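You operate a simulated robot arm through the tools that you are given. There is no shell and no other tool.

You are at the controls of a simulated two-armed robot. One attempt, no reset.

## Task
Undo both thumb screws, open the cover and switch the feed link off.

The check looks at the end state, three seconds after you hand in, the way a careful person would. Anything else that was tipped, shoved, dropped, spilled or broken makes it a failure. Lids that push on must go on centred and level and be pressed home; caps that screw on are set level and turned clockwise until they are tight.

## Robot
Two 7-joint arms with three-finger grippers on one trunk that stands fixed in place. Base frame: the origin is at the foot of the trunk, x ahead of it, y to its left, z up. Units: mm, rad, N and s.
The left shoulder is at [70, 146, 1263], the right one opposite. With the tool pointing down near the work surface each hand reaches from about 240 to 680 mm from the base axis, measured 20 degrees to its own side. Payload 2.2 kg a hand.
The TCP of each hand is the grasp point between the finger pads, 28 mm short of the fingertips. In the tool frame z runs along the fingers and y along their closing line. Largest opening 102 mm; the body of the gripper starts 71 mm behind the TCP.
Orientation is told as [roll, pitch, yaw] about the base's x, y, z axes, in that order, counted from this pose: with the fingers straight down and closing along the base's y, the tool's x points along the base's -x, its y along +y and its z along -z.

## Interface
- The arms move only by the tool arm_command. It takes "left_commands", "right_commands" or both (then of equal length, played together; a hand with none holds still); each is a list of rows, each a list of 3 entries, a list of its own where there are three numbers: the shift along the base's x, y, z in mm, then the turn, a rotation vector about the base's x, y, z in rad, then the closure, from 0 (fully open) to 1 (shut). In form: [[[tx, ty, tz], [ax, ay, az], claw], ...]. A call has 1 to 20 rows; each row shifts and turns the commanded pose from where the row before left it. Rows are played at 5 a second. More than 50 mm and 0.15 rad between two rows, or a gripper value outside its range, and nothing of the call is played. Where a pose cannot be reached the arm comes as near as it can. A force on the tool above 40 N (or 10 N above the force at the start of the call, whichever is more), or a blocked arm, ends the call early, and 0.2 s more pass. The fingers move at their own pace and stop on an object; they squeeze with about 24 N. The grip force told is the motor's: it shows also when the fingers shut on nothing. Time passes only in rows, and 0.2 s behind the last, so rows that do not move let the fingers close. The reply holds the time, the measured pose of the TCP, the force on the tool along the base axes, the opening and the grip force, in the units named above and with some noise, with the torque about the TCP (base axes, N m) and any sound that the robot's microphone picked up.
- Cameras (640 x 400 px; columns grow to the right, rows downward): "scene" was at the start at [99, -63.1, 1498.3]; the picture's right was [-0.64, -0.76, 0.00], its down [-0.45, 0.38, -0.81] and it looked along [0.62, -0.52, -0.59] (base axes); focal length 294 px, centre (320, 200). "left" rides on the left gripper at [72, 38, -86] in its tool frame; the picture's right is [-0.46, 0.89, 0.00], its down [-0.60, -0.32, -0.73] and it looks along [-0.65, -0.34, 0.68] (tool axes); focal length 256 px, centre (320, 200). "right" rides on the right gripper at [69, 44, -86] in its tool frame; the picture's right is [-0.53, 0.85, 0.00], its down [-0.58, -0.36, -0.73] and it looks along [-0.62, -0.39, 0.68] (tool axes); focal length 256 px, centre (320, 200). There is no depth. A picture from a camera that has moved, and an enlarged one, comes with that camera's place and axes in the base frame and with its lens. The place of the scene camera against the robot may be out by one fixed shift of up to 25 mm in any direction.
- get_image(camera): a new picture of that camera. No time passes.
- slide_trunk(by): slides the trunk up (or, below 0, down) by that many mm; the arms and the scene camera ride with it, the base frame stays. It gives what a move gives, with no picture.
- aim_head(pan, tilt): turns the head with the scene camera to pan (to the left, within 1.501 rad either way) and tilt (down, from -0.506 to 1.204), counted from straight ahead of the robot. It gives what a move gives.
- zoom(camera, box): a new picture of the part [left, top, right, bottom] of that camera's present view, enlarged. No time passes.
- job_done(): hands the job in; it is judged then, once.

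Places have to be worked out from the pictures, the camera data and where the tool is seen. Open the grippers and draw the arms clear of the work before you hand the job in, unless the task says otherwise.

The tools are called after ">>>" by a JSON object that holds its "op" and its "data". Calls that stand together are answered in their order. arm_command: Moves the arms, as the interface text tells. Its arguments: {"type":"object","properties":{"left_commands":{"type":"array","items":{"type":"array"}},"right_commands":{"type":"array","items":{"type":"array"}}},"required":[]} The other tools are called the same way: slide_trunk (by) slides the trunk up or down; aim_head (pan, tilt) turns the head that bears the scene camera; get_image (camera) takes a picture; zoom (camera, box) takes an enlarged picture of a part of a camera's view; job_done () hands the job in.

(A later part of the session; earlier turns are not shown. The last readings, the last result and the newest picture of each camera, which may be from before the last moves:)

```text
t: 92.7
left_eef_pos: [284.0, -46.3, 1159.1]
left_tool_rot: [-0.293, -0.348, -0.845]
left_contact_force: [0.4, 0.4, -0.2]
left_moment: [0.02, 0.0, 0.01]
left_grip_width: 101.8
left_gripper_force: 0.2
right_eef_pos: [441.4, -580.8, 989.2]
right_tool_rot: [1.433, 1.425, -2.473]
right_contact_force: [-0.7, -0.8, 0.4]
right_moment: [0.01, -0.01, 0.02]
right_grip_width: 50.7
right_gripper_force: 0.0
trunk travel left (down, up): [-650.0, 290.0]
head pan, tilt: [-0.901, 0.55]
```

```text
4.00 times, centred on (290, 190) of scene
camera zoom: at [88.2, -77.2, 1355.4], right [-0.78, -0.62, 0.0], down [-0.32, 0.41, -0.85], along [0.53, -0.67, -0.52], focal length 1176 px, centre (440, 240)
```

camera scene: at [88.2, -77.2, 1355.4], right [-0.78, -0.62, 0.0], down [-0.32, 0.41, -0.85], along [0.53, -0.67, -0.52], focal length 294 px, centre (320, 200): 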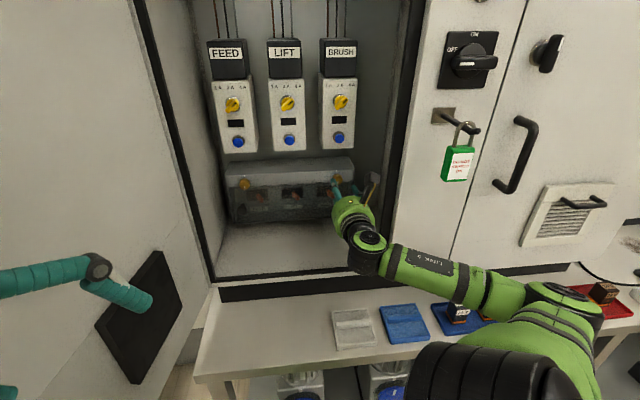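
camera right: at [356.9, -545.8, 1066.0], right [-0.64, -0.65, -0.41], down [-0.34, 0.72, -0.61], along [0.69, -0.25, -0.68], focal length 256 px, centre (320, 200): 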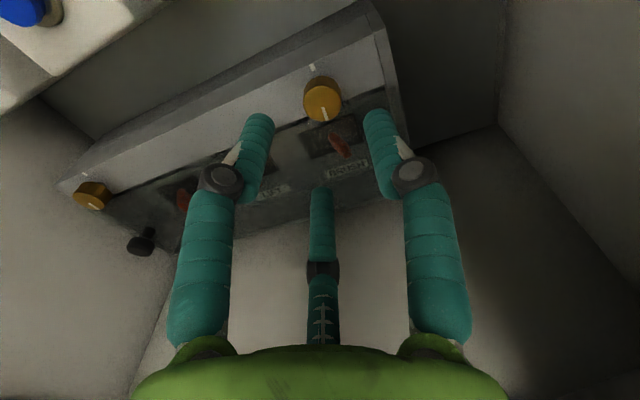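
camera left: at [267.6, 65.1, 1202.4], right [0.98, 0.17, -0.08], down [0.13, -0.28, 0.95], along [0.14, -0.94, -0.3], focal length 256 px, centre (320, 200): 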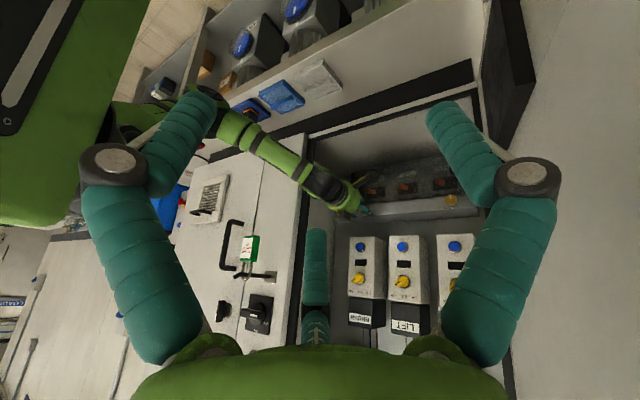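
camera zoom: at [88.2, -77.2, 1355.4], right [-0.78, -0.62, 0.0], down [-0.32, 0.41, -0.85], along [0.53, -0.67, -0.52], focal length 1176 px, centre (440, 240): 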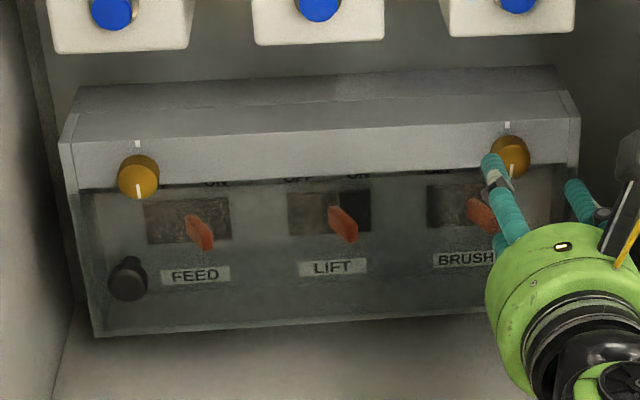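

Both marks are at 6 o'clock. The cover's black knob sits at the left edge mid-height, which suggests a hinge on the right or bottom; I'll learn by pulling gently. First I retrace the contact-free path: slightly inward, roll back clockwise at BRUSH, then move to the middle.

>>> {"op": "arm_command", "data": {"right_commands": [[[10, -10, 0], [0, 0, 0], 0.5], [[10, -10, 0], [0, 0, 0], 0.5], [[0, 0, 0], [0.106, -0.106, 0], 0.5], [[0, 0, 0], [0.106, -0.106, 0], 0.5], [[0, 0, 0], [0.106, -0.106, 0], 0.5], [[0, 0, 0], [0.106, -0.106, 0], 0.5], [[0, 0, 0], [0.106, -0.106, 0], 0.5], [[0, 0, 0], [0.106, -0.106, 0], 0.5], [[0, 0, 0], [0.106, -0.106, 0], 0.5], [[0, 0, 0], [0.106, -0.106, 0], 0.5], [[0, 0, 0], [0.106, -0.106, 0], 0.5], [[0, 0, 0], [0.106, -0.106, 0], 0.5], [[0, 0, 0], [0.106, -0.106, 0], 0.5], [[0, 0, 0], [0.106, -0.106, 0], 0.5], [[0, 0, 0], [0.106, -0.106, 0], 0.5], [[0, 0, 0], [0.106, -0.106, 0], 0.5], [[0, 0, 0], [0.106, -0.106, 0], 0.5], [[0, 0, 0], [0.106, -0.106, 0], 0.5], [[0, 0, 0], [0.106, -0.106, 0], 0.5], [[0, 0, 0], [0.106, -0.106, 0], 0.5]]}}

>>> {"op": "arm_command", "data": {"right_commands": [[[0, 0, 0], [0.106, -0.106, 0], 0.5], [[0, 0, 0], [0.106, -0.106, 0], 0.5], [[0, 0, 0], [0.106, -0.106, 0], 0.5], [[0, 0, 0], [0.106, -0.106, 0], 0.5], [[0, 0, 0], [0.106, -0.106, 0], 0.5], [[0, 0, 0], [0.106, -0.106, 0], 0.5], [[0, 0, 0], [0.106, -0.106, 0], 0.5], [[0, 0, 0], [0, 0, 0], 0.5]]}}

>>> {"op": "get_image", "data": {"camera": "scene"}}

>>> {"op": "zoom", "data": {"camera": "scene", "box": [210, 140, 370, 240]}}

```text
t: 93.9
left_eef_pos: [287.5, -43.7, 1158.2]
left_tool_rot: [-0.298, -0.347, -0.845]
left_contact_force: [0.1, -0.3, 1.1]
left_moment: [0.08, -0.05, 0.02]
left_grip_width: 102.0
left_gripper_force: 0.0
right_eef_pos: [470.4, -589.6, 994.3]
right_tool_rot: [-1.595, 1.26, 0.822]
right_contact_force: [26.4, 18.1, 1.6]
right_moment: [-1.04, 1.58, -2.61]
right_grip_width: 50.9
right_gripper_force: 0.0
trunk travel left (down, up): [-650.0, 290.0]
head pan, tilt: [-0.901, 0.55]
stopped in row 6 (right hand): the force on the tool passed its limit at 47 N (the readings are from after the stop); the commanded pose is now the measured one
```

```text
t: 94.3
left_eef_pos: [287.6, -42.6, 1159.3]
left_tool_rot: [-0.297, -0.35, -0.844]
left_contact_force: [0.5, -1.1, 0.8]
left_moment: [0.11, -0.01, -0.01]
left_grip_width: 102.0
left_gripper_force: 0.2
right_eef_pos: [474.4, -586.6, 1003.5]
right_tool_rot: [-1.649, 1.191, 0.785]
right_contact_force: [27.2, 23.1, 1.8]
right_moment: [-1.08, 1.5, -3.23]
right_grip_width: 50.8
right_gripper_force: 0.1
trunk travel left (down, up): [-650.0, 290.0]
head pan, tilt: [-0.901, 0.55]
stopped in row 1 (right hand): the force on the tool passed its limit at 48 N (the readings are from after the stop); the commanded pose is now the measured one
```

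```text
taken
camera scene: at [92.3, -74.3, 1355.1], right [-0.78, -0.62, 0.0], down [-0.33, 0.41, -0.85], along [0.53, -0.67, -0.52], focal length 294 px, centre (320, 200)
```

scene: 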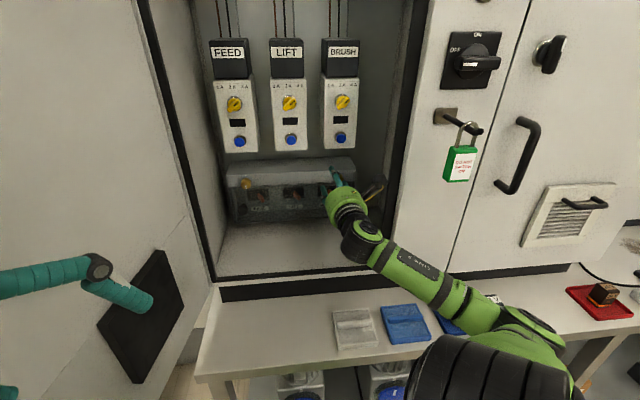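

```text
4.00 times, centred on (290, 190) of scene
camera zoom: at [92.3, -74.3, 1355.1], right [-0.78, -0.62, 0.0], down [-0.33, 0.41, -0.85], along [0.53, -0.67, -0.52], focal length 1176 px, centre (440, 240)
```

zoom: 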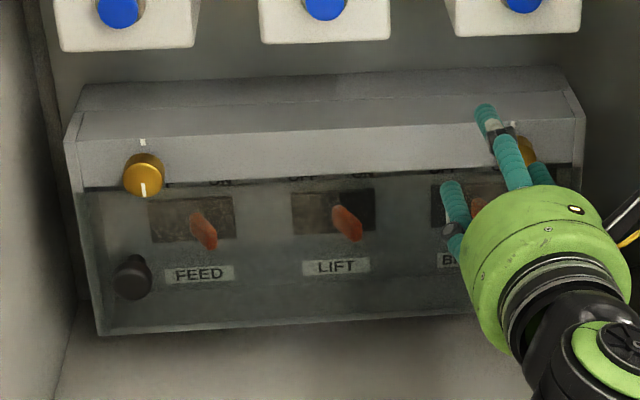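

The camera housing touched the right jamb while rolling (force pushes left). I'll move left to relieve it before rolling on.

>>> {"op": "arm_command", "data": {"right_commands": [[[10, 10, 0], [0, 0, 0], 0.5], [[12, 12, -3], [0, 0, 0], 0.5], [[0, 0, -3], [0, 0, 0], 0.5]]}}

>>> {"op": "get_image", "data": {"camera": "scene"}}

>>> {"op": "get_image", "data": {"camera": "right"}}

```text
t: 95.1
left_eef_pos: [282.9, -45.1, 1160.1]
left_tool_rot: [-0.293, -0.348, -0.846]
left_contact_force: [-0.2, 0.4, -0.1]
left_moment: [0.05, -0.04, 0.01]
left_grip_width: 102.2
left_gripper_force: 0.0
right_eef_pos: [488.3, -572.2, 994.9]
right_tool_rot: [-1.639, 1.176, 0.776]
right_contact_force: [0.1, 0.4, 0.3]
right_moment: [-0.02, 0.04, 0.01]
right_grip_width: 50.9
right_gripper_force: 0.1
trunk travel left (down, up): [-650.0, 290.0]
head pan, tilt: [-0.901, 0.55]
```

```text
taken
camera scene: at [86.6, -77.9, 1355.4], right [-0.78, -0.62, 0.0], down [-0.32, 0.41, -0.85], along [0.53, -0.67, -0.52], focal length 294 px, centre (320, 200)
```

scene: 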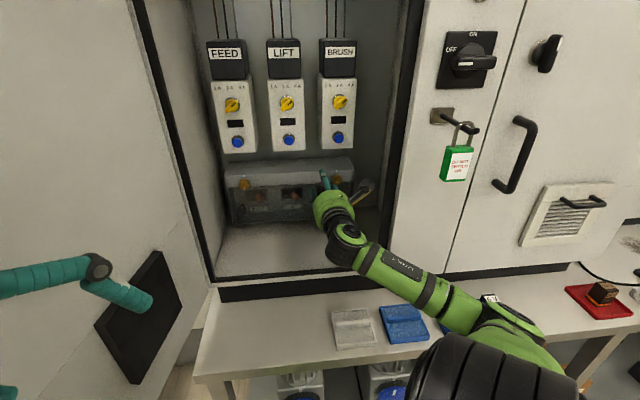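

```text
taken
camera right: at [378.1, -563.2, 1040.9], right [-0.37, -0.44, -0.82], down [-0.16, 0.9, -0.41], along [0.91, -0.02, -0.4], focal length 256 px, centre (320, 200)
```

right: 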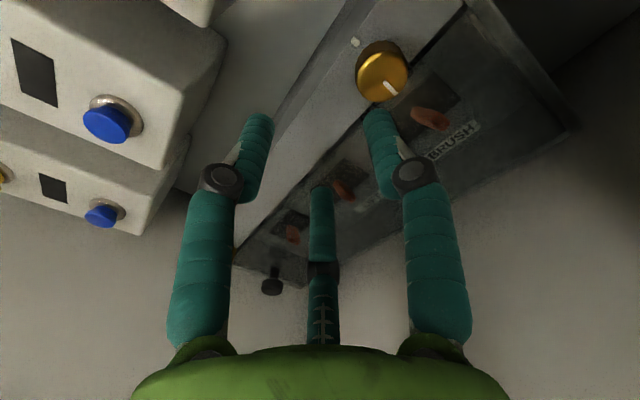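

Free again. Now I roll clockwise here (camera stays inside the jamb), in one call.

>>> {"op": "arm_command", "data": {"right_commands": [[[0, 0, 0], [0.106, -0.106, 0], 0.5], [[0, 0, 0], [0.106, -0.106, 0], 0.5], [[0, 0, 0], [0.106, -0.106, 0], 0.5], [[0, 0, 0], [0.106, -0.106, 0], 0.5], [[0, 0, 0], [0.106, -0.106, 0], 0.5], [[0, 0, 0], [0.106, -0.106, 0], 0.5], [[0, 0, 0], [0.106, -0.106, 0], 0.5], [[0, 0, 0], [0.106, -0.106, 0], 0.5], [[0, 0, 0], [0.106, -0.106, 0], 0.5], [[0, 0, 0], [0.106, -0.106, 0], 0.5], [[0, 0, 0], [0.106, -0.106, 0], 0.5], [[0, 0, 0], [0.106, -0.106, 0], 0.5], [[0, 0, 0], [0.106, -0.106, 0], 0.5], [[0, 0, 0], [0.106, -0.106, 0], 0.5], [[0, 0, 0], [0.106, -0.106, 0], 0.5], [[0, 0, 0], [0.106, -0.106, 0], 0.5], [[0, 0, 0], [0.106, -0.106, 0], 0.5], [[0, 0, 0], [0.106, -0.106, 0], 0.5], [[0, 0, 0], [0.106, -0.106, 0], 0.5], [[0, 0, 0], [0, 0, 0], 0.5]]}}

>>> {"op": "get_image", "data": {"camera": "scene"}}

>>> {"op": "get_image", "data": {"camera": "right"}}

```text
t: 99.3
left_eef_pos: [283.2, -44.9, 1159.3]
left_tool_rot: [-0.292, -0.346, -0.844]
left_contact_force: [-0.1, -0.4, 0.0]
left_moment: [-0.01, 0.01, -0.02]
left_grip_width: 101.8
left_gripper_force: 0.1
right_eef_pos: [488.0, -572.3, 995.6]
right_tool_rot: [1.481, -1.471, -2.323]
right_contact_force: [0.0, 0.1, -0.2]
right_moment: [0.01, 0.01, 0.01]
right_grip_width: 51.2
right_gripper_force: 0.0
trunk travel left (down, up): [-650.0, 290.0]
head pan, tilt: [-0.901, 0.55]
```

```text
taken
camera scene: at [87.8, -77.2, 1355.4], right [-0.78, -0.62, 0.0], down [-0.32, 0.41, -0.85], along [0.53, -0.67, -0.52], focal length 294 px, centre (320, 200)
```

scene: 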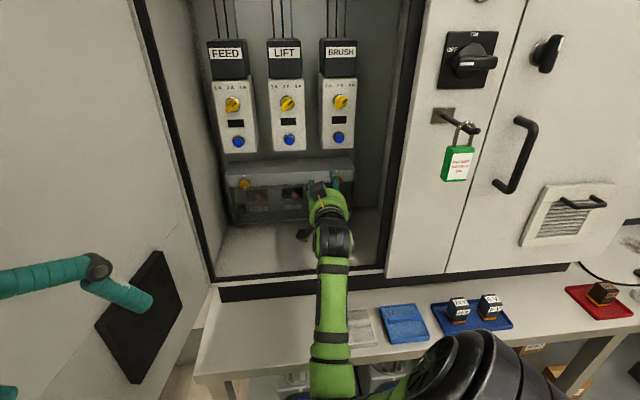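

```text
taken
camera right: at [468.5, -473.6, 932.9], right [0.59, 0.52, 0.62], down [-0.8, 0.26, 0.54], along [0.12, -0.81, 0.57], focal length 256 px, centre (320, 200)
```

right: 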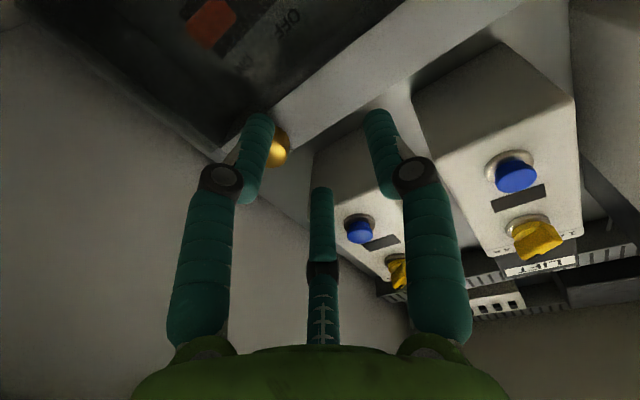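

The elbow has now dropped below. I need to see how close the forearm is to the bench before moving on.

>>> {"op": "get_image", "data": {"camera": "left"}}

>>> {"op": "aim_head", "data": {"pan": -0.8, "tilt": 1.0}}

>>> {"op": "get_image", "data": {"camera": "scene"}}

```text
taken
camera left: at [267.7, 64.9, 1202.3], right [0.98, 0.17, -0.08], down [0.13, -0.28, 0.95], along [0.14, -0.94, -0.3], focal length 256 px, centre (320, 200)
```

left: 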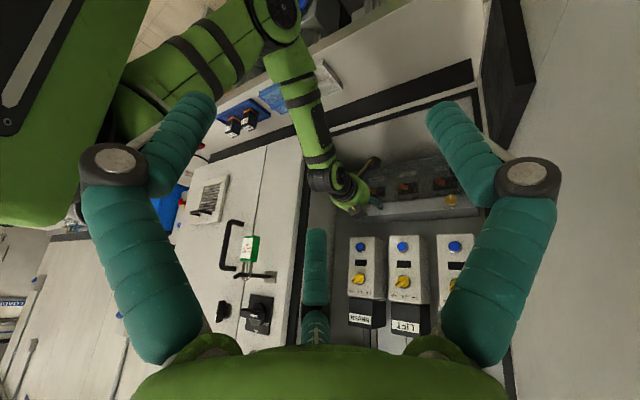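

```text
t: 100.2
left_eef_pos: [283.4, -45.0, 1160.2]
left_tool_rot: [-0.293, -0.347, -0.846]
left_contact_force: [-0.1, -0.1, -0.5]
left_moment: [-0.04, 0.03, -0.02]
left_grip_width: 102.1
left_gripper_force: 0.0
right_eef_pos: [489.2, -572.0, 996.7]
right_tool_rot: [1.479, -1.473, -2.323]
right_contact_force: [-0.6, 0.0, 0.4]
right_moment: [0.0, 0.04, -0.01]
right_grip_width: 51.0
right_gripper_force: 0.0
trunk travel left (down, up): [-650.0, 290.0]
head pan, tilt: [-0.799, 1.0]
```

```text
taken
camera scene: at [80.7, -56.7, 1318.9], right [-0.72, -0.7, 0.0], down [-0.59, 0.6, -0.54], along [0.38, -0.39, -0.84], focal length 294 px, centre (320, 200)
```

scene: 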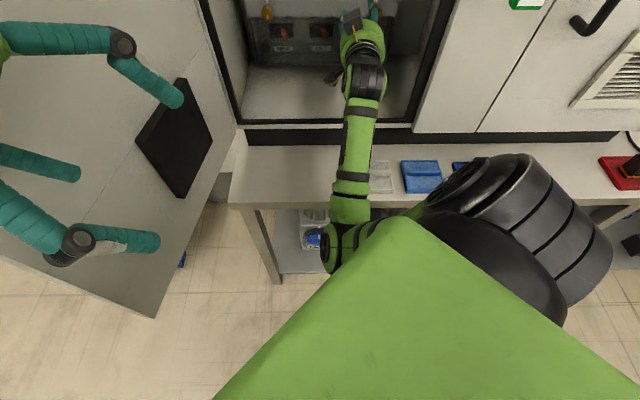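

The elbow is at about (225,-245,800): hanging in free space in front of the bench, clear of everything. I'll back out a bit and move the hand to the left-centre of the opening.

>>> {"op": "arm_command", "data": {"right_commands": [[[-20, 20, 3], [0, 0, 0], 0.5], [[-20, 20, 3], [0, 0, 0], 0.5], [[17, 17, 2], [0, 0, 0], 0.5], [[17, 17, 2], [0, 0, 0], 0.5], [[17, 17, 2], [0, 0, 0], 0.5], [[17, 17, 2], [0, 0, 0], 0.5], [[0, 0, 0], [0, 0, 0], 0.5]]}}

>>> {"op": "get_image", "data": {"camera": "scene"}}

>>> {"op": "get_image", "data": {"camera": "left"}}

```text
t: 101.8
left_eef_pos: [282.1, -44.4, 1160.5]
left_tool_rot: [-0.293, -0.348, -0.845]
left_contact_force: [0.3, -0.2, 0.0]
left_moment: [0.02, -0.03, -0.03]
left_grip_width: 101.8
left_gripper_force: 0.0
right_eef_pos: [509.8, -483.1, 1024.4]
right_tool_rot: [2.141, -1.505, -3.011]
right_contact_force: [0.2, 0.0, 0.5]
right_moment: [0.03, -0.01, 0.02]
right_grip_width: 50.9
right_gripper_force: 0.0
trunk travel left (down, up): [-650.0, 290.0]
head pan, tilt: [-0.799, 1.0]
```

```text
taken
camera scene: at [80.4, -56.6, 1318.9], right [-0.72, -0.7, 0.0], down [-0.59, 0.6, -0.54], along [0.38, -0.39, -0.84], focal length 294 px, centre (320, 200)
```

scene: 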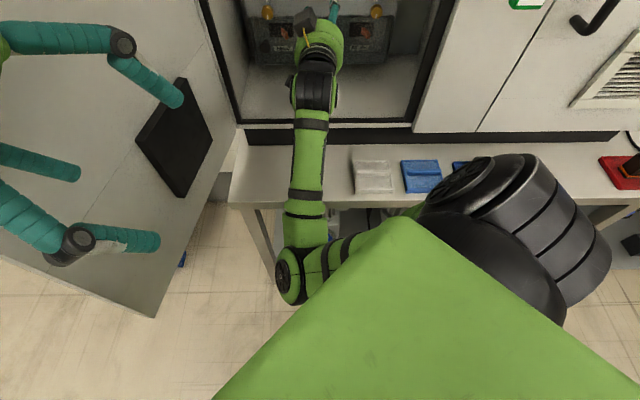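

```text
taken
camera left: at [267.4, 65.1, 1202.4], right [0.98, 0.17, -0.08], down [0.13, -0.28, 0.95], along [0.14, -0.94, -0.3], focal length 256 px, centre (320, 200)
```

left: 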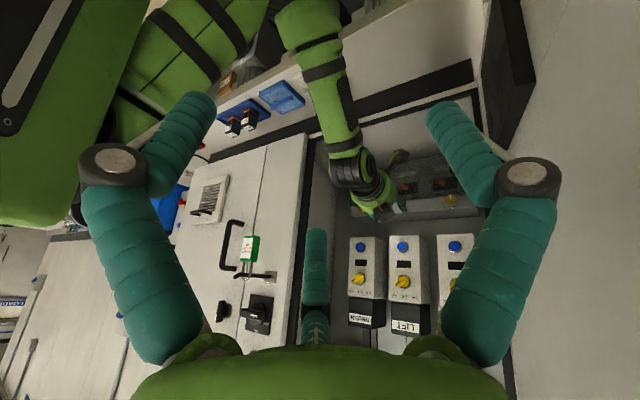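

The elbow is low and would approach the open door if I went further left like this, so I'll roll counter-clockwise here in stages to bring the elbow back round.

>>> {"op": "arm_command", "data": {"right_commands": [[[0, 0, 0], [-0.106, 0.106, 0], 0.5], [[0, 0, 0], [-0.106, 0.106, 0], 0.5], [[0, 0, 0], [-0.106, 0.106, 0], 0.5], [[0, 0, 0], [-0.106, 0.106, 0], 0.5], [[0, 0, 0], [-0.106, 0.106, 0], 0.5], [[0, 0, 0], [-0.106, 0.106, 0], 0.5], [[0, 0, 0], [-0.106, 0.106, 0], 0.5], [[0, 0, 0], [-0.106, 0.106, 0], 0.5], [[0, 0, 0], [0, 0, 0], 0.5]]}}

>>> {"op": "get_image", "data": {"camera": "scene"}}

>>> {"op": "get_image", "data": {"camera": "left"}}

```text
t: 103.8
left_eef_pos: [282.5, -45.1, 1159.4]
left_tool_rot: [-0.292, -0.347, -0.845]
left_contact_force: [0.2, 0.0, -0.2]
left_moment: [0.02, -0.04, 0.03]
left_grip_width: 102.2
left_gripper_force: 0.0
right_eef_pos: [518.2, -465.1, 1010.3]
right_tool_rot: [-1.628, -0.466, 0.782]
right_contact_force: [0.0, 0.1, -0.5]
right_moment: [0.0, 0.0, 0.0]
right_grip_width: 50.8
right_gripper_force: 0.1
trunk travel left (down, up): [-650.0, 290.0]
head pan, tilt: [-0.799, 1.0]
```

```text
taken
camera scene: at [80.8, -56.4, 1318.9], right [-0.72, -0.7, 0.0], down [-0.59, 0.6, -0.54], along [0.38, -0.39, -0.84], focal length 294 px, centre (320, 200)
```

scene: 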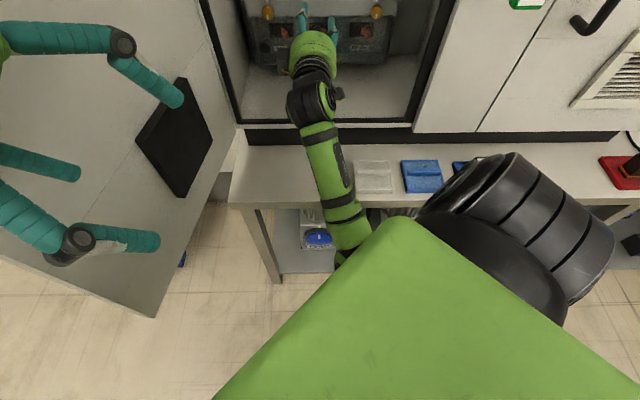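

```text
taken
camera left: at [267.8, 65.3, 1202.3], right [0.98, 0.17, -0.08], down [0.13, -0.28, 0.95], along [0.14, -0.94, -0.3], focal length 256 px, centre (320, 200)
```

left: 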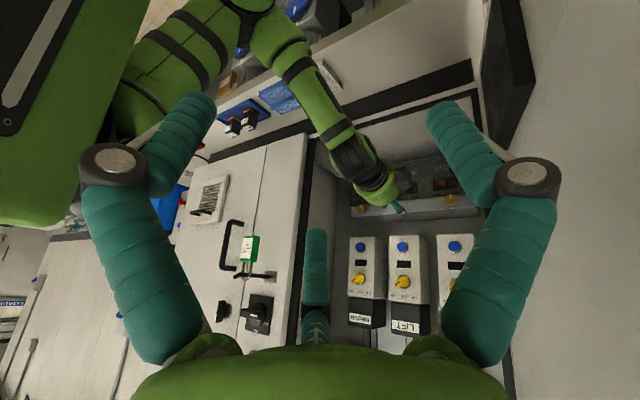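

Going well; the elbow is swinging right and staying clear. Continuing the roll.

>>> {"op": "arm_command", "data": {"right_commands": [[[0, 0, 0], [-0.106, 0.106, 0], 0.5], [[0, 0, 0], [-0.106, 0.106, 0], 0.5], [[0, 0, 0], [-0.106, 0.106, 0], 0.5], [[0, 0, 0], [-0.106, 0.106, 0], 0.5], [[0, 0, 0], [-0.106, 0.106, 0], 0.5], [[0, 0, 0], [-0.106, 0.106, 0], 0.5], [[0, 0, 0], [-0.106, 0.106, 0], 0.5], [[0, 0, 0], [-0.106, 0.106, 0], 0.5], [[0, 0, 0], [-0.106, 0.106, 0], 0.5], [[0, 0, 0], [-0.106, 0.106, 0], 0.5], [[0, 0, 0], [0, 0, 0], 0.5]]}}

>>> {"op": "get_image", "data": {"camera": "scene"}}

>>> {"op": "get_image", "data": {"camera": "left"}}

>>> {"op": "get_image", "data": {"camera": "right"}}

```text
t: 106.2
left_eef_pos: [283.7, -46.3, 1160.2]
left_tool_rot: [-0.294, -0.347, -0.843]
left_contact_force: [0.1, 0.2, -0.7]
left_moment: [-0.02, -0.02, 0.01]
left_grip_width: 102.2
left_gripper_force: 0.1
right_eef_pos: [516.4, -464.2, 1009.8]
right_tool_rot: [-1.634, 1.032, 0.78]
right_contact_force: [0.3, -0.4, -0.5]
right_moment: [0.01, 0.01, 0.02]
right_grip_width: 51.0
right_gripper_force: 0.1
trunk travel left (down, up): [-650.0, 290.0]
head pan, tilt: [-0.799, 1.0]
```

```text
taken
camera scene: at [80.8, -56.4, 1318.9], right [-0.72, -0.7, 0.0], down [-0.59, 0.6, -0.54], along [0.38, -0.39, -0.84], focal length 294 px, centre (320, 200)
```

scene: 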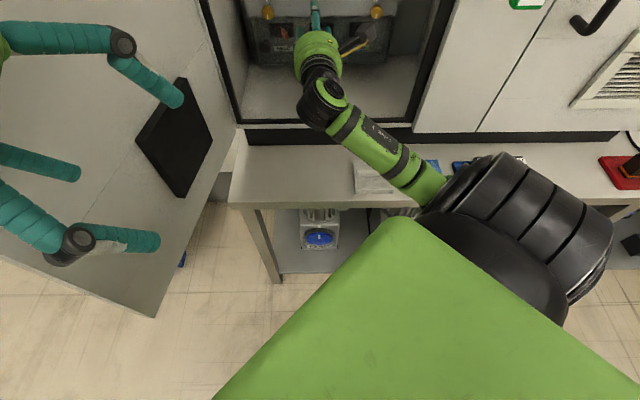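

```text
taken
camera left: at [267.8, 65.2, 1202.3], right [0.98, 0.17, -0.08], down [0.13, -0.28, 0.95], along [0.14, -0.94, -0.3], focal length 256 px, centre (320, 200)
```

left: 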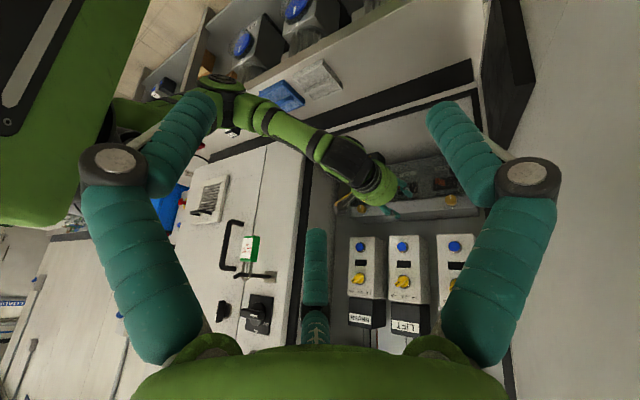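

```text
taken
camera right: at [402.8, -458.6, 1044.0], right [-0.28, -0.35, -0.89], down [-0.13, 0.93, -0.33], along [0.95, 0.02, -0.31], focal length 256 px, centre (320, 200)
```

right: 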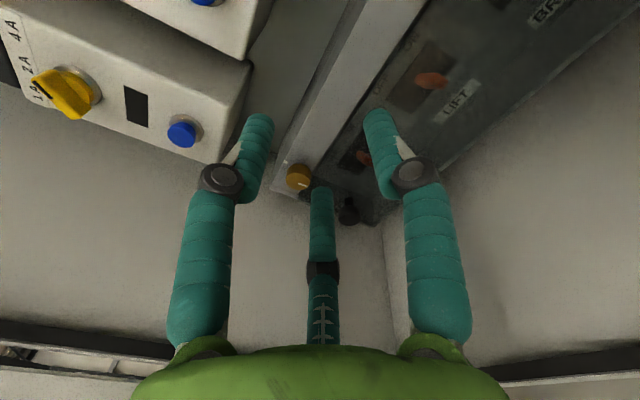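

Elbow is now low on the right, well below the padlock. Next I pitch the tool down about 0.59 rad with a slight yaw left and move to a standoff in front of the cover's black knob (668,-449,920).

>>> {"op": "arm_command", "data": {"right_commands": [[[18.2, 9.7, 0], [0.0695, 0.0695, 0.03], 0.5], [[18.2, 9.7, 0], [0.0695, 0.0695, 0.03], 0.5], [[18.2, 9.7, -5], [0.0695, 0.0695, 0.03], 0.5], [[18.2, 9.7, -12], [0.0695, 0.0695, 0.03], 0.5], [[18.2, 9.7, -15], [0.0695, 0.0695, 0.03], 0.5], [[18.2, 9.7, -18], [0.0695, 0.0695, 0.03], 0.5], [[0, 0, 0], [0, 0, 0], 0.5]]}}

>>> {"op": "get_image", "data": {"camera": "right"}}

>>> {"op": "aim_head", "data": {"pan": -0.7, "tilt": 0.65}}

>>> {"op": "get_image", "data": {"camera": "scene"}}

```text
t: 107.8
left_eef_pos: [282.1, -44.3, 1160.1]
left_tool_rot: [-0.294, -0.347, -0.845]
left_contact_force: [0.2, -1.1, -0.2]
left_moment: [0.01, 0.02, 0.01]
left_grip_width: 102.1
left_gripper_force: 0.2
right_eef_pos: [629.8, -405.6, 961.6]
right_tool_rot: [-0.771, 0.758, 1.663]
right_contact_force: [0.1, 1.0, -0.4]
right_moment: [0.0, -0.02, 0.01]
right_grip_width: 50.8
right_gripper_force: 0.1
trunk travel left (down, up): [-650.0, 290.0]
head pan, tilt: [-0.799, 1.0]
```

```text
taken
camera right: at [540.3, -441.3, 1032.3], right [-0.6, -0.07, -0.79], down [-0.33, 0.93, 0.17], along [0.72, 0.37, -0.58], focal length 256 px, centre (320, 200)
```

right: 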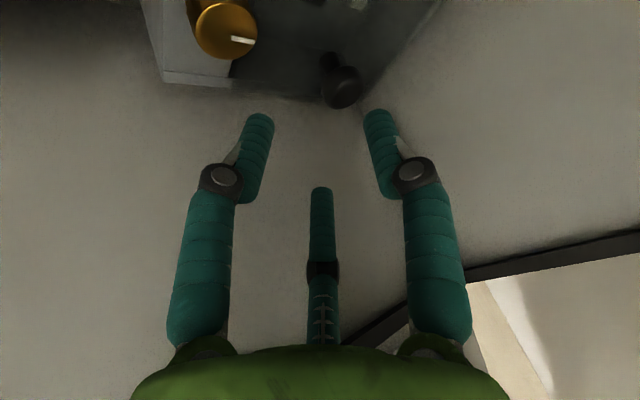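

```text
t: 108.6
left_eef_pos: [283.6, -45.4, 1160.0]
left_tool_rot: [-0.293, -0.349, -0.844]
left_contact_force: [0.2, -0.3, 0.7]
left_moment: [-0.01, -0.03, -0.01]
left_grip_width: 102.1
left_gripper_force: 0.0
right_eef_pos: [629.4, -405.4, 960.6]
right_tool_rot: [-0.771, 0.758, 1.663]
right_contact_force: [0.1, 0.0, 0.9]
right_moment: [0.0, 0.0, 0.0]
right_grip_width: 50.8
right_gripper_force: 0.0
trunk travel left (down, up): [-650.0, 290.0]
head pan, tilt: [-0.7, 0.649]
```

```text
taken
camera scene: at [98.6, -62.6, 1346.5], right [-0.64, -0.77, 0.0], down [-0.46, 0.39, -0.8], along [0.61, -0.51, -0.61], focal length 294 px, centre (320, 200)
```

scene: 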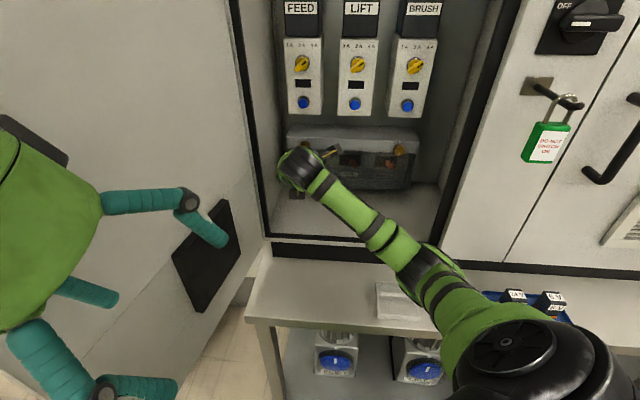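

Knob seen at (666,-447,920). I'll align laterally with the tool axis, then advance partway.

>>> {"op": "arm_command", "data": {"right_commands": [[[-2.8, -21, -8.4], [0, 0, 0], 0.5], [[11, -6.4, -7.8], [0, 0, 0], 0.5], [[7.4, -4.3, -5.2], [0, 0, 0], 0.5], [[0, 0, 0], [0, 0, 0], 0.5]]}}

>>> {"op": "get_image", "data": {"camera": "right"}}

>>> {"op": "zoom", "data": {"camera": "scene", "box": [250, 110, 410, 230]}}

```text
t: 109.6
left_eef_pos: [283.8, -45.7, 1159.7]
left_tool_rot: [-0.294, -0.347, -0.844]
left_contact_force: [0.6, -0.6, -1.1]
left_moment: [-0.01, -0.01, -0.01]
left_grip_width: 102.3
left_gripper_force: 0.2
right_eef_pos: [644.0, -438.7, 937.2]
right_tool_rot: [-0.771, 0.757, 1.664]
right_contact_force: [-0.4, 0.0, -0.4]
right_moment: [0.0, -0.02, -0.06]
right_grip_width: 51.3
right_gripper_force: 0.1
trunk travel left (down, up): [-650.0, 290.0]
head pan, tilt: [-0.7, 0.649]
```

```text
taken
camera right: at [554.7, -474.2, 1009.5], right [-0.6, -0.07, -0.79], down [-0.33, 0.93, 0.17], along [0.72, 0.37, -0.58], focal length 256 px, centre (320, 200)
```

right: 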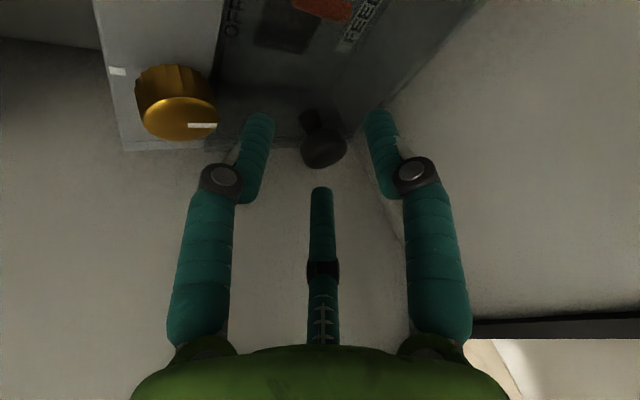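

```text
3.33 times, centred on (330, 170) of scene
camera zoom: at [98.3, -62.6, 1346.6], right [-0.64, -0.77, 0.0], down [-0.46, 0.39, -0.8], along [0.61, -0.51, -0.6], focal length 980 px, centre (287, 300)
```

zoom: 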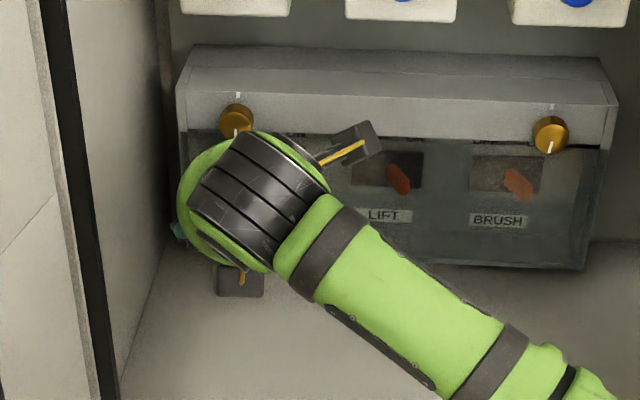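

The knob head is between the fingertips. Advancing 20 mm along the tool axis and closing on it.

>>> {"op": "arm_command", "data": {"right_commands": [[[5.2, -3, -3.6], [0, 0, 0], 0.5], [[5.2, -3, -3.6], [0, 0, 0], 0.5], [[4.5, -2.6, -3], [0, 0, 0], 0.5], [[0, 0, 0], [0, 0, 0], 0.5]]}}

>>> {"op": "get_image", "data": {"camera": "right"}}

```text
t: 110.6
left_eef_pos: [283.2, -45.4, 1159.6]
left_tool_rot: [-0.295, -0.348, -0.845]
left_contact_force: [0.3, -0.1, -0.1]
left_moment: [-0.04, -0.02, 0.0]
left_grip_width: 101.9
left_gripper_force: 0.1
right_eef_pos: [657.1, -445.8, 928.2]
right_tool_rot: [-0.768, 0.759, 1.664]
right_contact_force: [-1.1, 1.8, 1.4]
right_moment: [-0.07, -0.04, 0.04]
right_grip_width: 55.3
right_gripper_force: 0.1
trunk travel left (down, up): [-650.0, 290.0]
head pan, tilt: [-0.7, 0.649]
```

```text
taken
camera right: at [568.1, -482.6, 999.9], right [-0.6, -0.07, -0.79], down [-0.33, 0.93, 0.17], along [0.72, 0.37, -0.58], focal length 256 px, centre (320, 200)
```

right: 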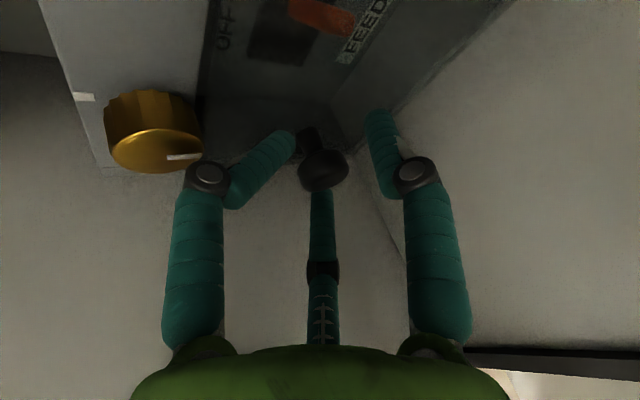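

One finger has swung in behind the knob head with only ~2 N force. Closing the grip now.

>>> {"op": "arm_command", "data": {"right_commands": [[[0, 0, 0], [0, 0, 0], 0.7], [[0, 0, 0], [0, 0, 0], 0.9], [[0, 0, 0], [0, 0, 0], 0.9]]}}

>>> {"op": "get_image", "data": {"camera": "right"}}

```text
t: 111.4
left_eef_pos: [284.0, -42.7, 1159.7]
left_tool_rot: [-0.296, -0.35, -0.844]
left_contact_force: [1.0, 0.0, 0.2]
left_moment: [-0.03, 0.05, -0.02]
left_grip_width: 102.0
left_gripper_force: 0.1
right_eef_pos: [659.2, -443.9, 929.1]
right_tool_rot: [-0.771, 0.759, 1.665]
right_contact_force: [1.8, 10.8, -0.4]
right_moment: [0.07, -0.18, -0.06]
right_grip_width: 28.7
right_gripper_force: 44.8
trunk travel left (down, up): [-650.0, 290.0]
head pan, tilt: [-0.7, 0.649]
```

```text
taken
camera right: at [569.2, -479.6, 1000.6], right [-0.6, -0.07, -0.79], down [-0.34, 0.93, 0.17], along [0.72, 0.37, -0.58], focal length 256 px, centre (320, 200)
```

right: 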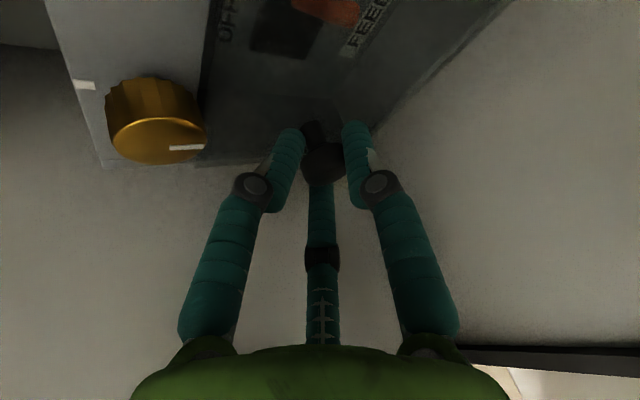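

Gripped (28.7 mm, firm). Pulling outward gently 10 mm to feel how the cover moves.

>>> {"op": "arm_command", "data": {"right_commands": [[[-1.8, 1.8, 0], [0, 0, 0], 0.9], [[-1.8, 1.8, 0], [0, 0, 0], 0.9], [[-1.8, 1.8, 0], [0, 0, 0], 0.9], [[-1.8, 1.8, 0], [0, 0, 0], 0.9], [[0, 0, 0], [0, 0, 0], 0.9]]}}

>>> {"op": "get_image", "data": {"camera": "right"}}

>>> {"op": "zoom", "data": {"camera": "scene", "box": [250, 110, 450, 230]}}

```text
t: 112.6
left_eef_pos: [284.9, -43.1, 1160.1]
left_tool_rot: [-0.295, -0.349, -0.845]
left_contact_force: [-0.3, -0.2, 0.2]
left_moment: [0.01, 0.01, 0.02]
left_grip_width: 102.3
left_gripper_force: 0.1
right_eef_pos: [648.3, -436.8, 928.9]
right_tool_rot: [-0.77, 0.761, 1.663]
right_contact_force: [7.3, 9.5, 3.3]
right_moment: [0.01, -0.37, -0.01]
right_grip_width: 27.8
right_gripper_force: 45.0
trunk travel left (down, up): [-650.0, 290.0]
head pan, tilt: [-0.7, 0.649]
```

```text
taken
camera right: at [560.9, -472.3, 1000.2], right [-0.6, -0.07, -0.79], down [-0.33, 0.93, 0.17], along [0.72, 0.37, -0.58], focal length 256 px, centre (320, 200)
```

right: 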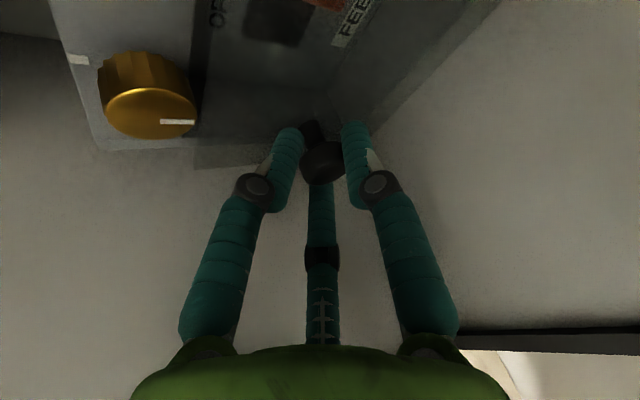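

```text
3.20 times, centred on (350, 170) of scene
camera zoom: at [99.6, -60.0, 1346.6], right [-0.64, -0.77, 0.0], down [-0.46, 0.39, -0.8], along [0.61, -0.51, -0.6], focal length 941 px, centre (224, 296)
```

zoom: 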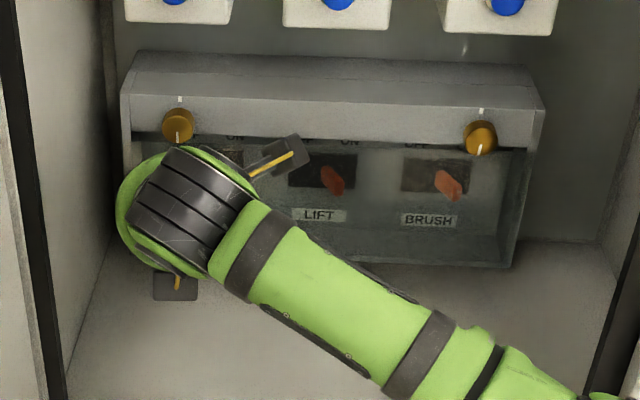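

The window plate is moving out at the left while the band with the screws stays fixed. Pulling another 25 mm to identify the hinge.

>>> {"op": "arm_command", "data": {"right_commands": [[[-3, 3, 0], [0, 0, 0], 0.9], [[-3, 3, 0], [0, 0, 0], 0.9], [[-4, 4, 0], [0, 0, 0], 0.9], [[-4, 4, 0], [0, 0, 0], 0.9], [[-4, 4, 0], [0, 0, 0], 0.9], [[0, 0, 0], [0, 0, 0], 0.9]]}}

>>> {"op": "get_image", "data": {"camera": "right"}}

>>> {"op": "zoom", "data": {"camera": "scene", "box": [250, 110, 450, 230]}}

>>> {"op": "get_image", "data": {"camera": "left"}}

```text
t: 114.0
left_eef_pos: [283.4, -43.8, 1159.9]
left_tool_rot: [-0.293, -0.347, -0.845]
left_contact_force: [0.3, -1.1, -0.2]
left_moment: [0.03, 0.0, -0.02]
left_grip_width: 101.9
left_gripper_force: 0.0
right_eef_pos: [630.9, -421.7, 929.0]
right_tool_rot: [-0.769, 0.761, 1.659]
right_contact_force: [-1.4, 0.3, 3.1]
right_moment: [-0.26, -0.14, -0.41]
right_grip_width: 24.7
right_gripper_force: 45.4
trunk travel left (down, up): [-650.0, 290.0]
head pan, tilt: [-0.7, 0.649]
```

```text
taken
camera right: at [541.7, -457.4, 999.0], right [-0.6, -0.07, -0.79], down [-0.33, 0.93, 0.17], along [0.73, 0.36, -0.58], focal length 256 px, centre (320, 200)
```

right: 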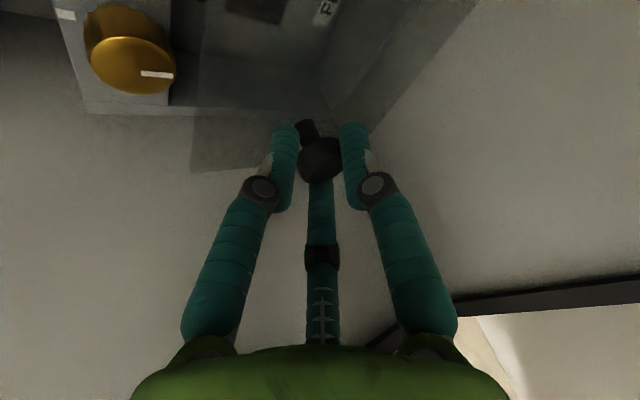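

```text
3.20 times, centred on (350, 170) of scene
camera zoom: at [97.7, -62.1, 1346.7], right [-0.64, -0.77, 0.0], down [-0.46, 0.39, -0.8], along [0.61, -0.51, -0.6], focal length 941 px, centre (224, 296)
```

zoom: 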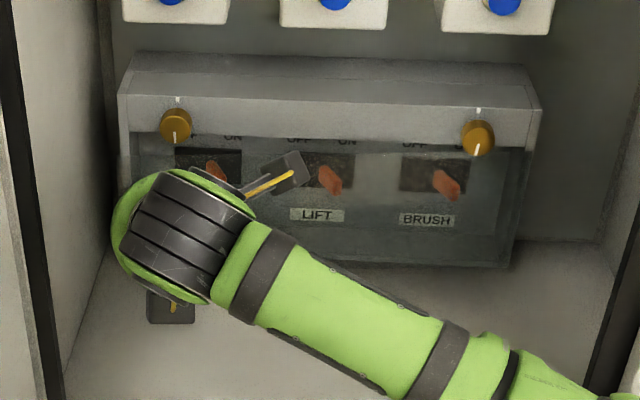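

```text
taken
camera left: at [267.0, 65.5, 1202.5], right [0.98, 0.17, -0.08], down [0.13, -0.28, 0.95], along [0.14, -0.94, -0.3], focal length 256 px, centre (320, 200)
```

left: 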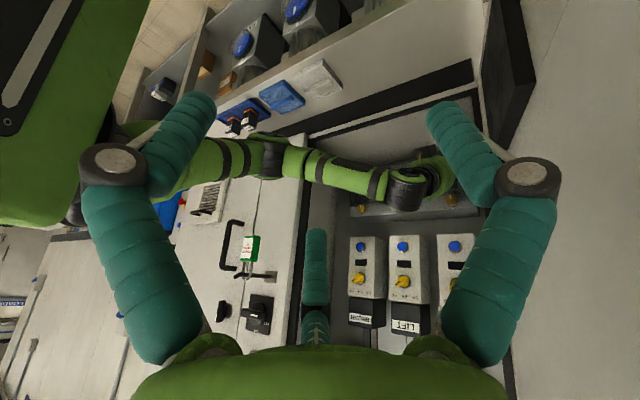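

The cover is a plate hinged vertically on the right side (left edge swings out). I'll follow the arc (hinge near l≈-140, radius ≈295 mm), yawing the hand with it; first to about 24°.

>>> {"op": "arm_command", "data": {"right_commands": [[[-13, 7, 0], [0, 0, 0.05], 0.9], [[-13, 7, 0], [0, 0, 0.05], 0.9], [[-13.6, 5.6, 0], [0, 0, 0.05], 0.9], [[-13.7, 5.6, 0], [0, 0, 0.05], 0.9], [[-14, 4.3, 0], [0, 0, 0.05], 0.9], [[-14.2, 4.3, 0], [0, 0, 0.05], 0.9], [[0, 0, 0], [0, 0, 0], 0.9]]}}

>>> {"op": "get_image", "data": {"camera": "right"}}

>>> {"op": "get_image", "data": {"camera": "scene"}}

>>> {"op": "get_image", "data": {"camera": "left"}}

```text
t: 115.6
left_eef_pos: [283.1, -45.8, 1159.8]
left_tool_rot: [-0.294, -0.348, -0.845]
left_contact_force: [0.8, 0.2, -1.0]
left_moment: [0.0, -0.01, -0.02]
left_grip_width: 101.9
left_gripper_force: 0.2
right_eef_pos: [549.6, -387.2, 927.3]
right_tool_rot: [-0.769, 0.759, 1.962]
right_contact_force: [-1.6, -3.9, -1.0]
right_moment: [-0.22, -0.32, -0.19]
right_grip_width: 24.2
right_gripper_force: 44.2
trunk travel left (down, up): [-650.0, 290.0]
head pan, tilt: [-0.7, 0.649]
```

```text
taken
camera right: at [474.7, -447.7, 998.6], right [-0.56, -0.25, -0.79], down [-0.59, 0.79, 0.17], along [0.58, 0.56, -0.58], focal length 256 px, centre (320, 200)
```

right: 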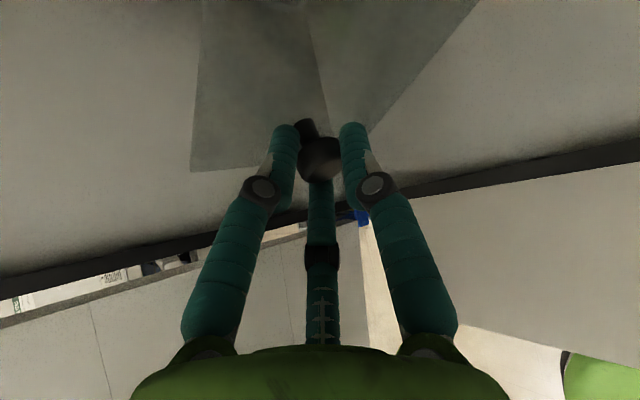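

```text
taken
camera scene: at [98.4, -63.6, 1346.5], right [-0.64, -0.77, 0.0], down [-0.46, 0.39, -0.8], along [0.61, -0.51, -0.6], focal length 294 px, centre (320, 200)
```

scene: 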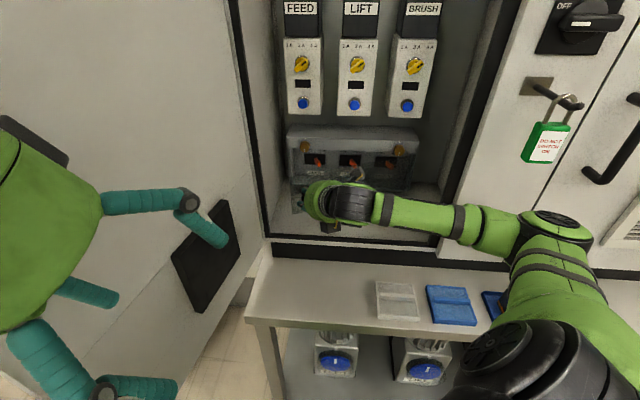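

```text
taken
camera left: at [267.6, 64.2, 1202.4], right [0.98, 0.17, -0.08], down [0.13, -0.29, 0.95], along [0.14, -0.94, -0.3], focal length 256 px, centre (320, 200)
```

left: 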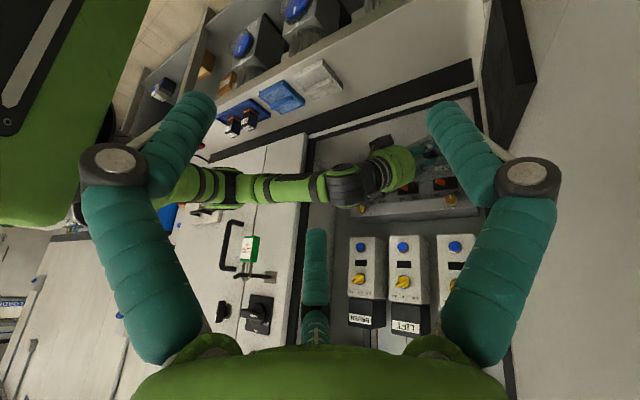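

Following the arc with only ~4 N. Continuing a little further, watching the elbow by the padlock.

>>> {"op": "arm_command", "data": {"right_commands": [[[-14.5, 2.9, 0], [0, 0, 0.05], 0.9], [[-14.5, 2.8, 0], [0, 0, 0.05], 0.9], [[-14.6, 1.3, 0], [0, 0, 0.05], 0.9], [[-14.7, 1.3, 0], [0, 0, 0.05], 0.9], [[0, 0, 0], [0, 0, 0], 0.9]]}}

>>> {"op": "get_image", "data": {"camera": "scene"}}

>>> {"op": "get_image", "data": {"camera": "right"}}

```text
t: 116.8
left_eef_pos: [282.8, -45.3, 1160.6]
left_tool_rot: [-0.293, -0.348, -0.846]
left_contact_force: [-0.3, 0.3, 0.2]
left_moment: [0.01, 0.02, 0.01]
left_grip_width: 101.9
left_gripper_force: 0.1
right_eef_pos: [492.0, -379.1, 926.8]
right_tool_rot: [-0.772, 0.759, 2.163]
right_contact_force: [0.3, -2.4, 2.8]
right_moment: [-0.18, -0.17, 0.07]
right_grip_width: 24.1
right_gripper_force: 45.1
trunk travel left (down, up): [-650.0, 290.0]
head pan, tilt: [-0.7, 0.649]
```

```text
taken
camera scene: at [98.2, -63.0, 1346.7], right [-0.64, -0.77, 0.0], down [-0.46, 0.39, -0.8], along [0.61, -0.51, -0.6], focal length 294 px, centre (320, 200)
```

scene: 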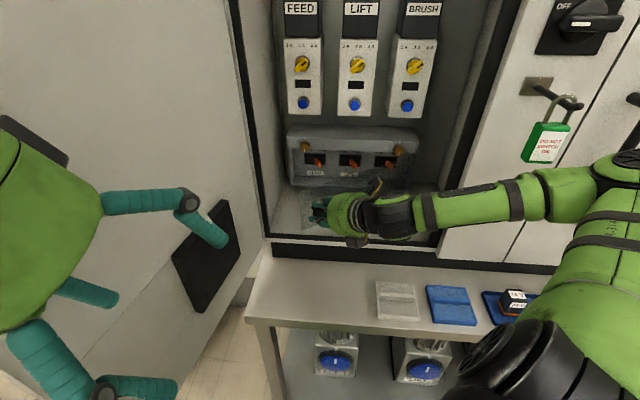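

```text
taken
camera right: at [430.3, -452.0, 998.4], right [-0.49, -0.35, -0.79], down [-0.74, 0.65, 0.17], along [0.46, 0.67, -0.58], focal length 256 px, centre (320, 200)
```

right: 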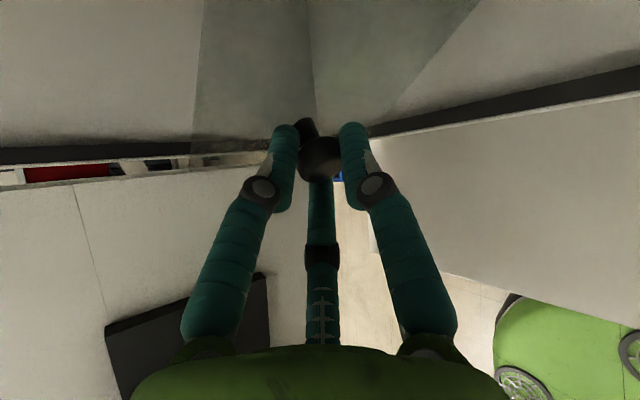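

About 36° open now. Pulling further would bring the forearm near the padlock, so I'll release here, back off along the tool axis, and later push the plate wide from inside with the hand pointing down.

>>> {"op": "arm_command", "data": {"right_commands": [[[0, 0, 0], [0, 0, 0], 0.6], [[0, 0, 0], [0, 0, 0], 0.45], [[-12, 1, 8], [0, 0, 0], 0.45], [[-16, 1, 10], [0, 0, 0], 0.45], [[-10, 1, 15], [0, 0, 0], 0.45], [[0, 0, 0], [0, 0, 0], 0.45]]}}

>>> {"op": "get_image", "data": {"camera": "scene"}}

>>> {"op": "get_image", "data": {"camera": "right"}}

>>> {"op": "zoom", "data": {"camera": "scene", "box": [260, 110, 460, 260]}}

```text
t: 118.2
left_eef_pos: [284.0, -44.8, 1159.8]
left_tool_rot: [-0.292, -0.348, -0.844]
left_contact_force: [0.0, -0.3, 0.6]
left_moment: [0.0, 0.01, -0.01]
left_grip_width: 102.0
left_gripper_force: 0.0
right_eef_pos: [451.7, -376.2, 959.2]
right_tool_rot: [-0.77, 0.758, 2.162]
right_contact_force: [-0.2, -0.5, -0.7]
right_moment: [-0.01, -0.01, -0.01]
right_grip_width: 56.4
right_gripper_force: 0.0
trunk travel left (down, up): [-650.0, 290.0]
head pan, tilt: [-0.7, 0.649]
```

```text
taken
camera scene: at [98.9, -62.9, 1346.5], right [-0.64, -0.77, 0.0], down [-0.46, 0.39, -0.8], along [0.61, -0.51, -0.6], focal length 294 px, centre (320, 200)
```

scene: 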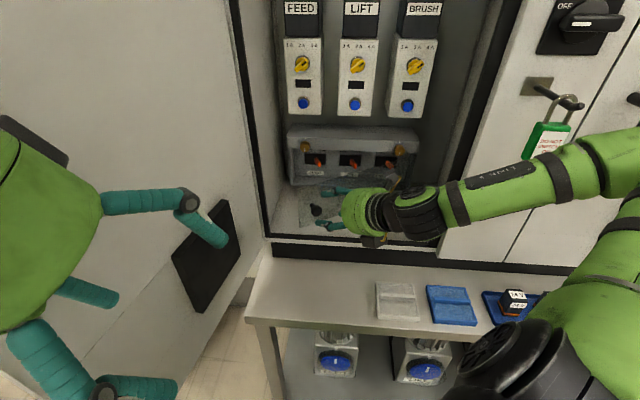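

```text
taken
camera right: at [391.1, -449.9, 1031.0], right [-0.5, -0.35, -0.79], down [-0.74, 0.65, 0.17], along [0.46, 0.67, -0.58], focal length 256 px, centre (320, 200)
```

right: 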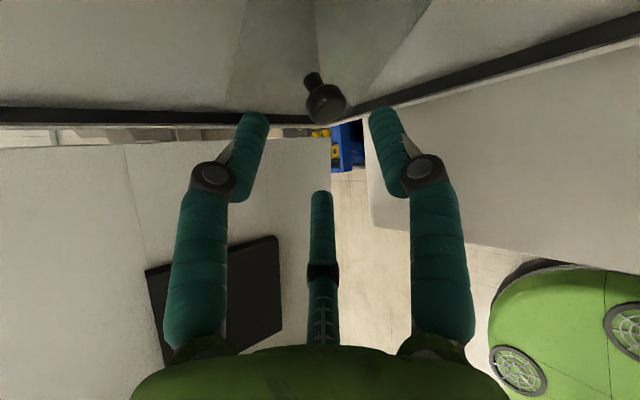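

```text
2.67 times, centred on (360, 185) of scene
camera zoom: at [98.9, -62.9, 1346.5], right [-0.64, -0.77, 0.0], down [-0.46, 0.39, -0.8], along [0.61, -0.51, -0.6], focal length 784 px, centre (213, 240)
```

zoom: 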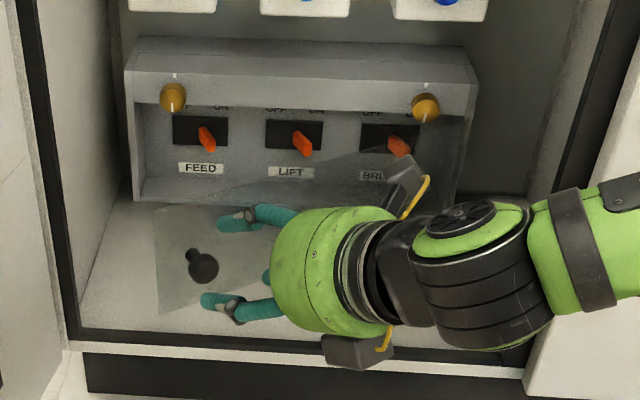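

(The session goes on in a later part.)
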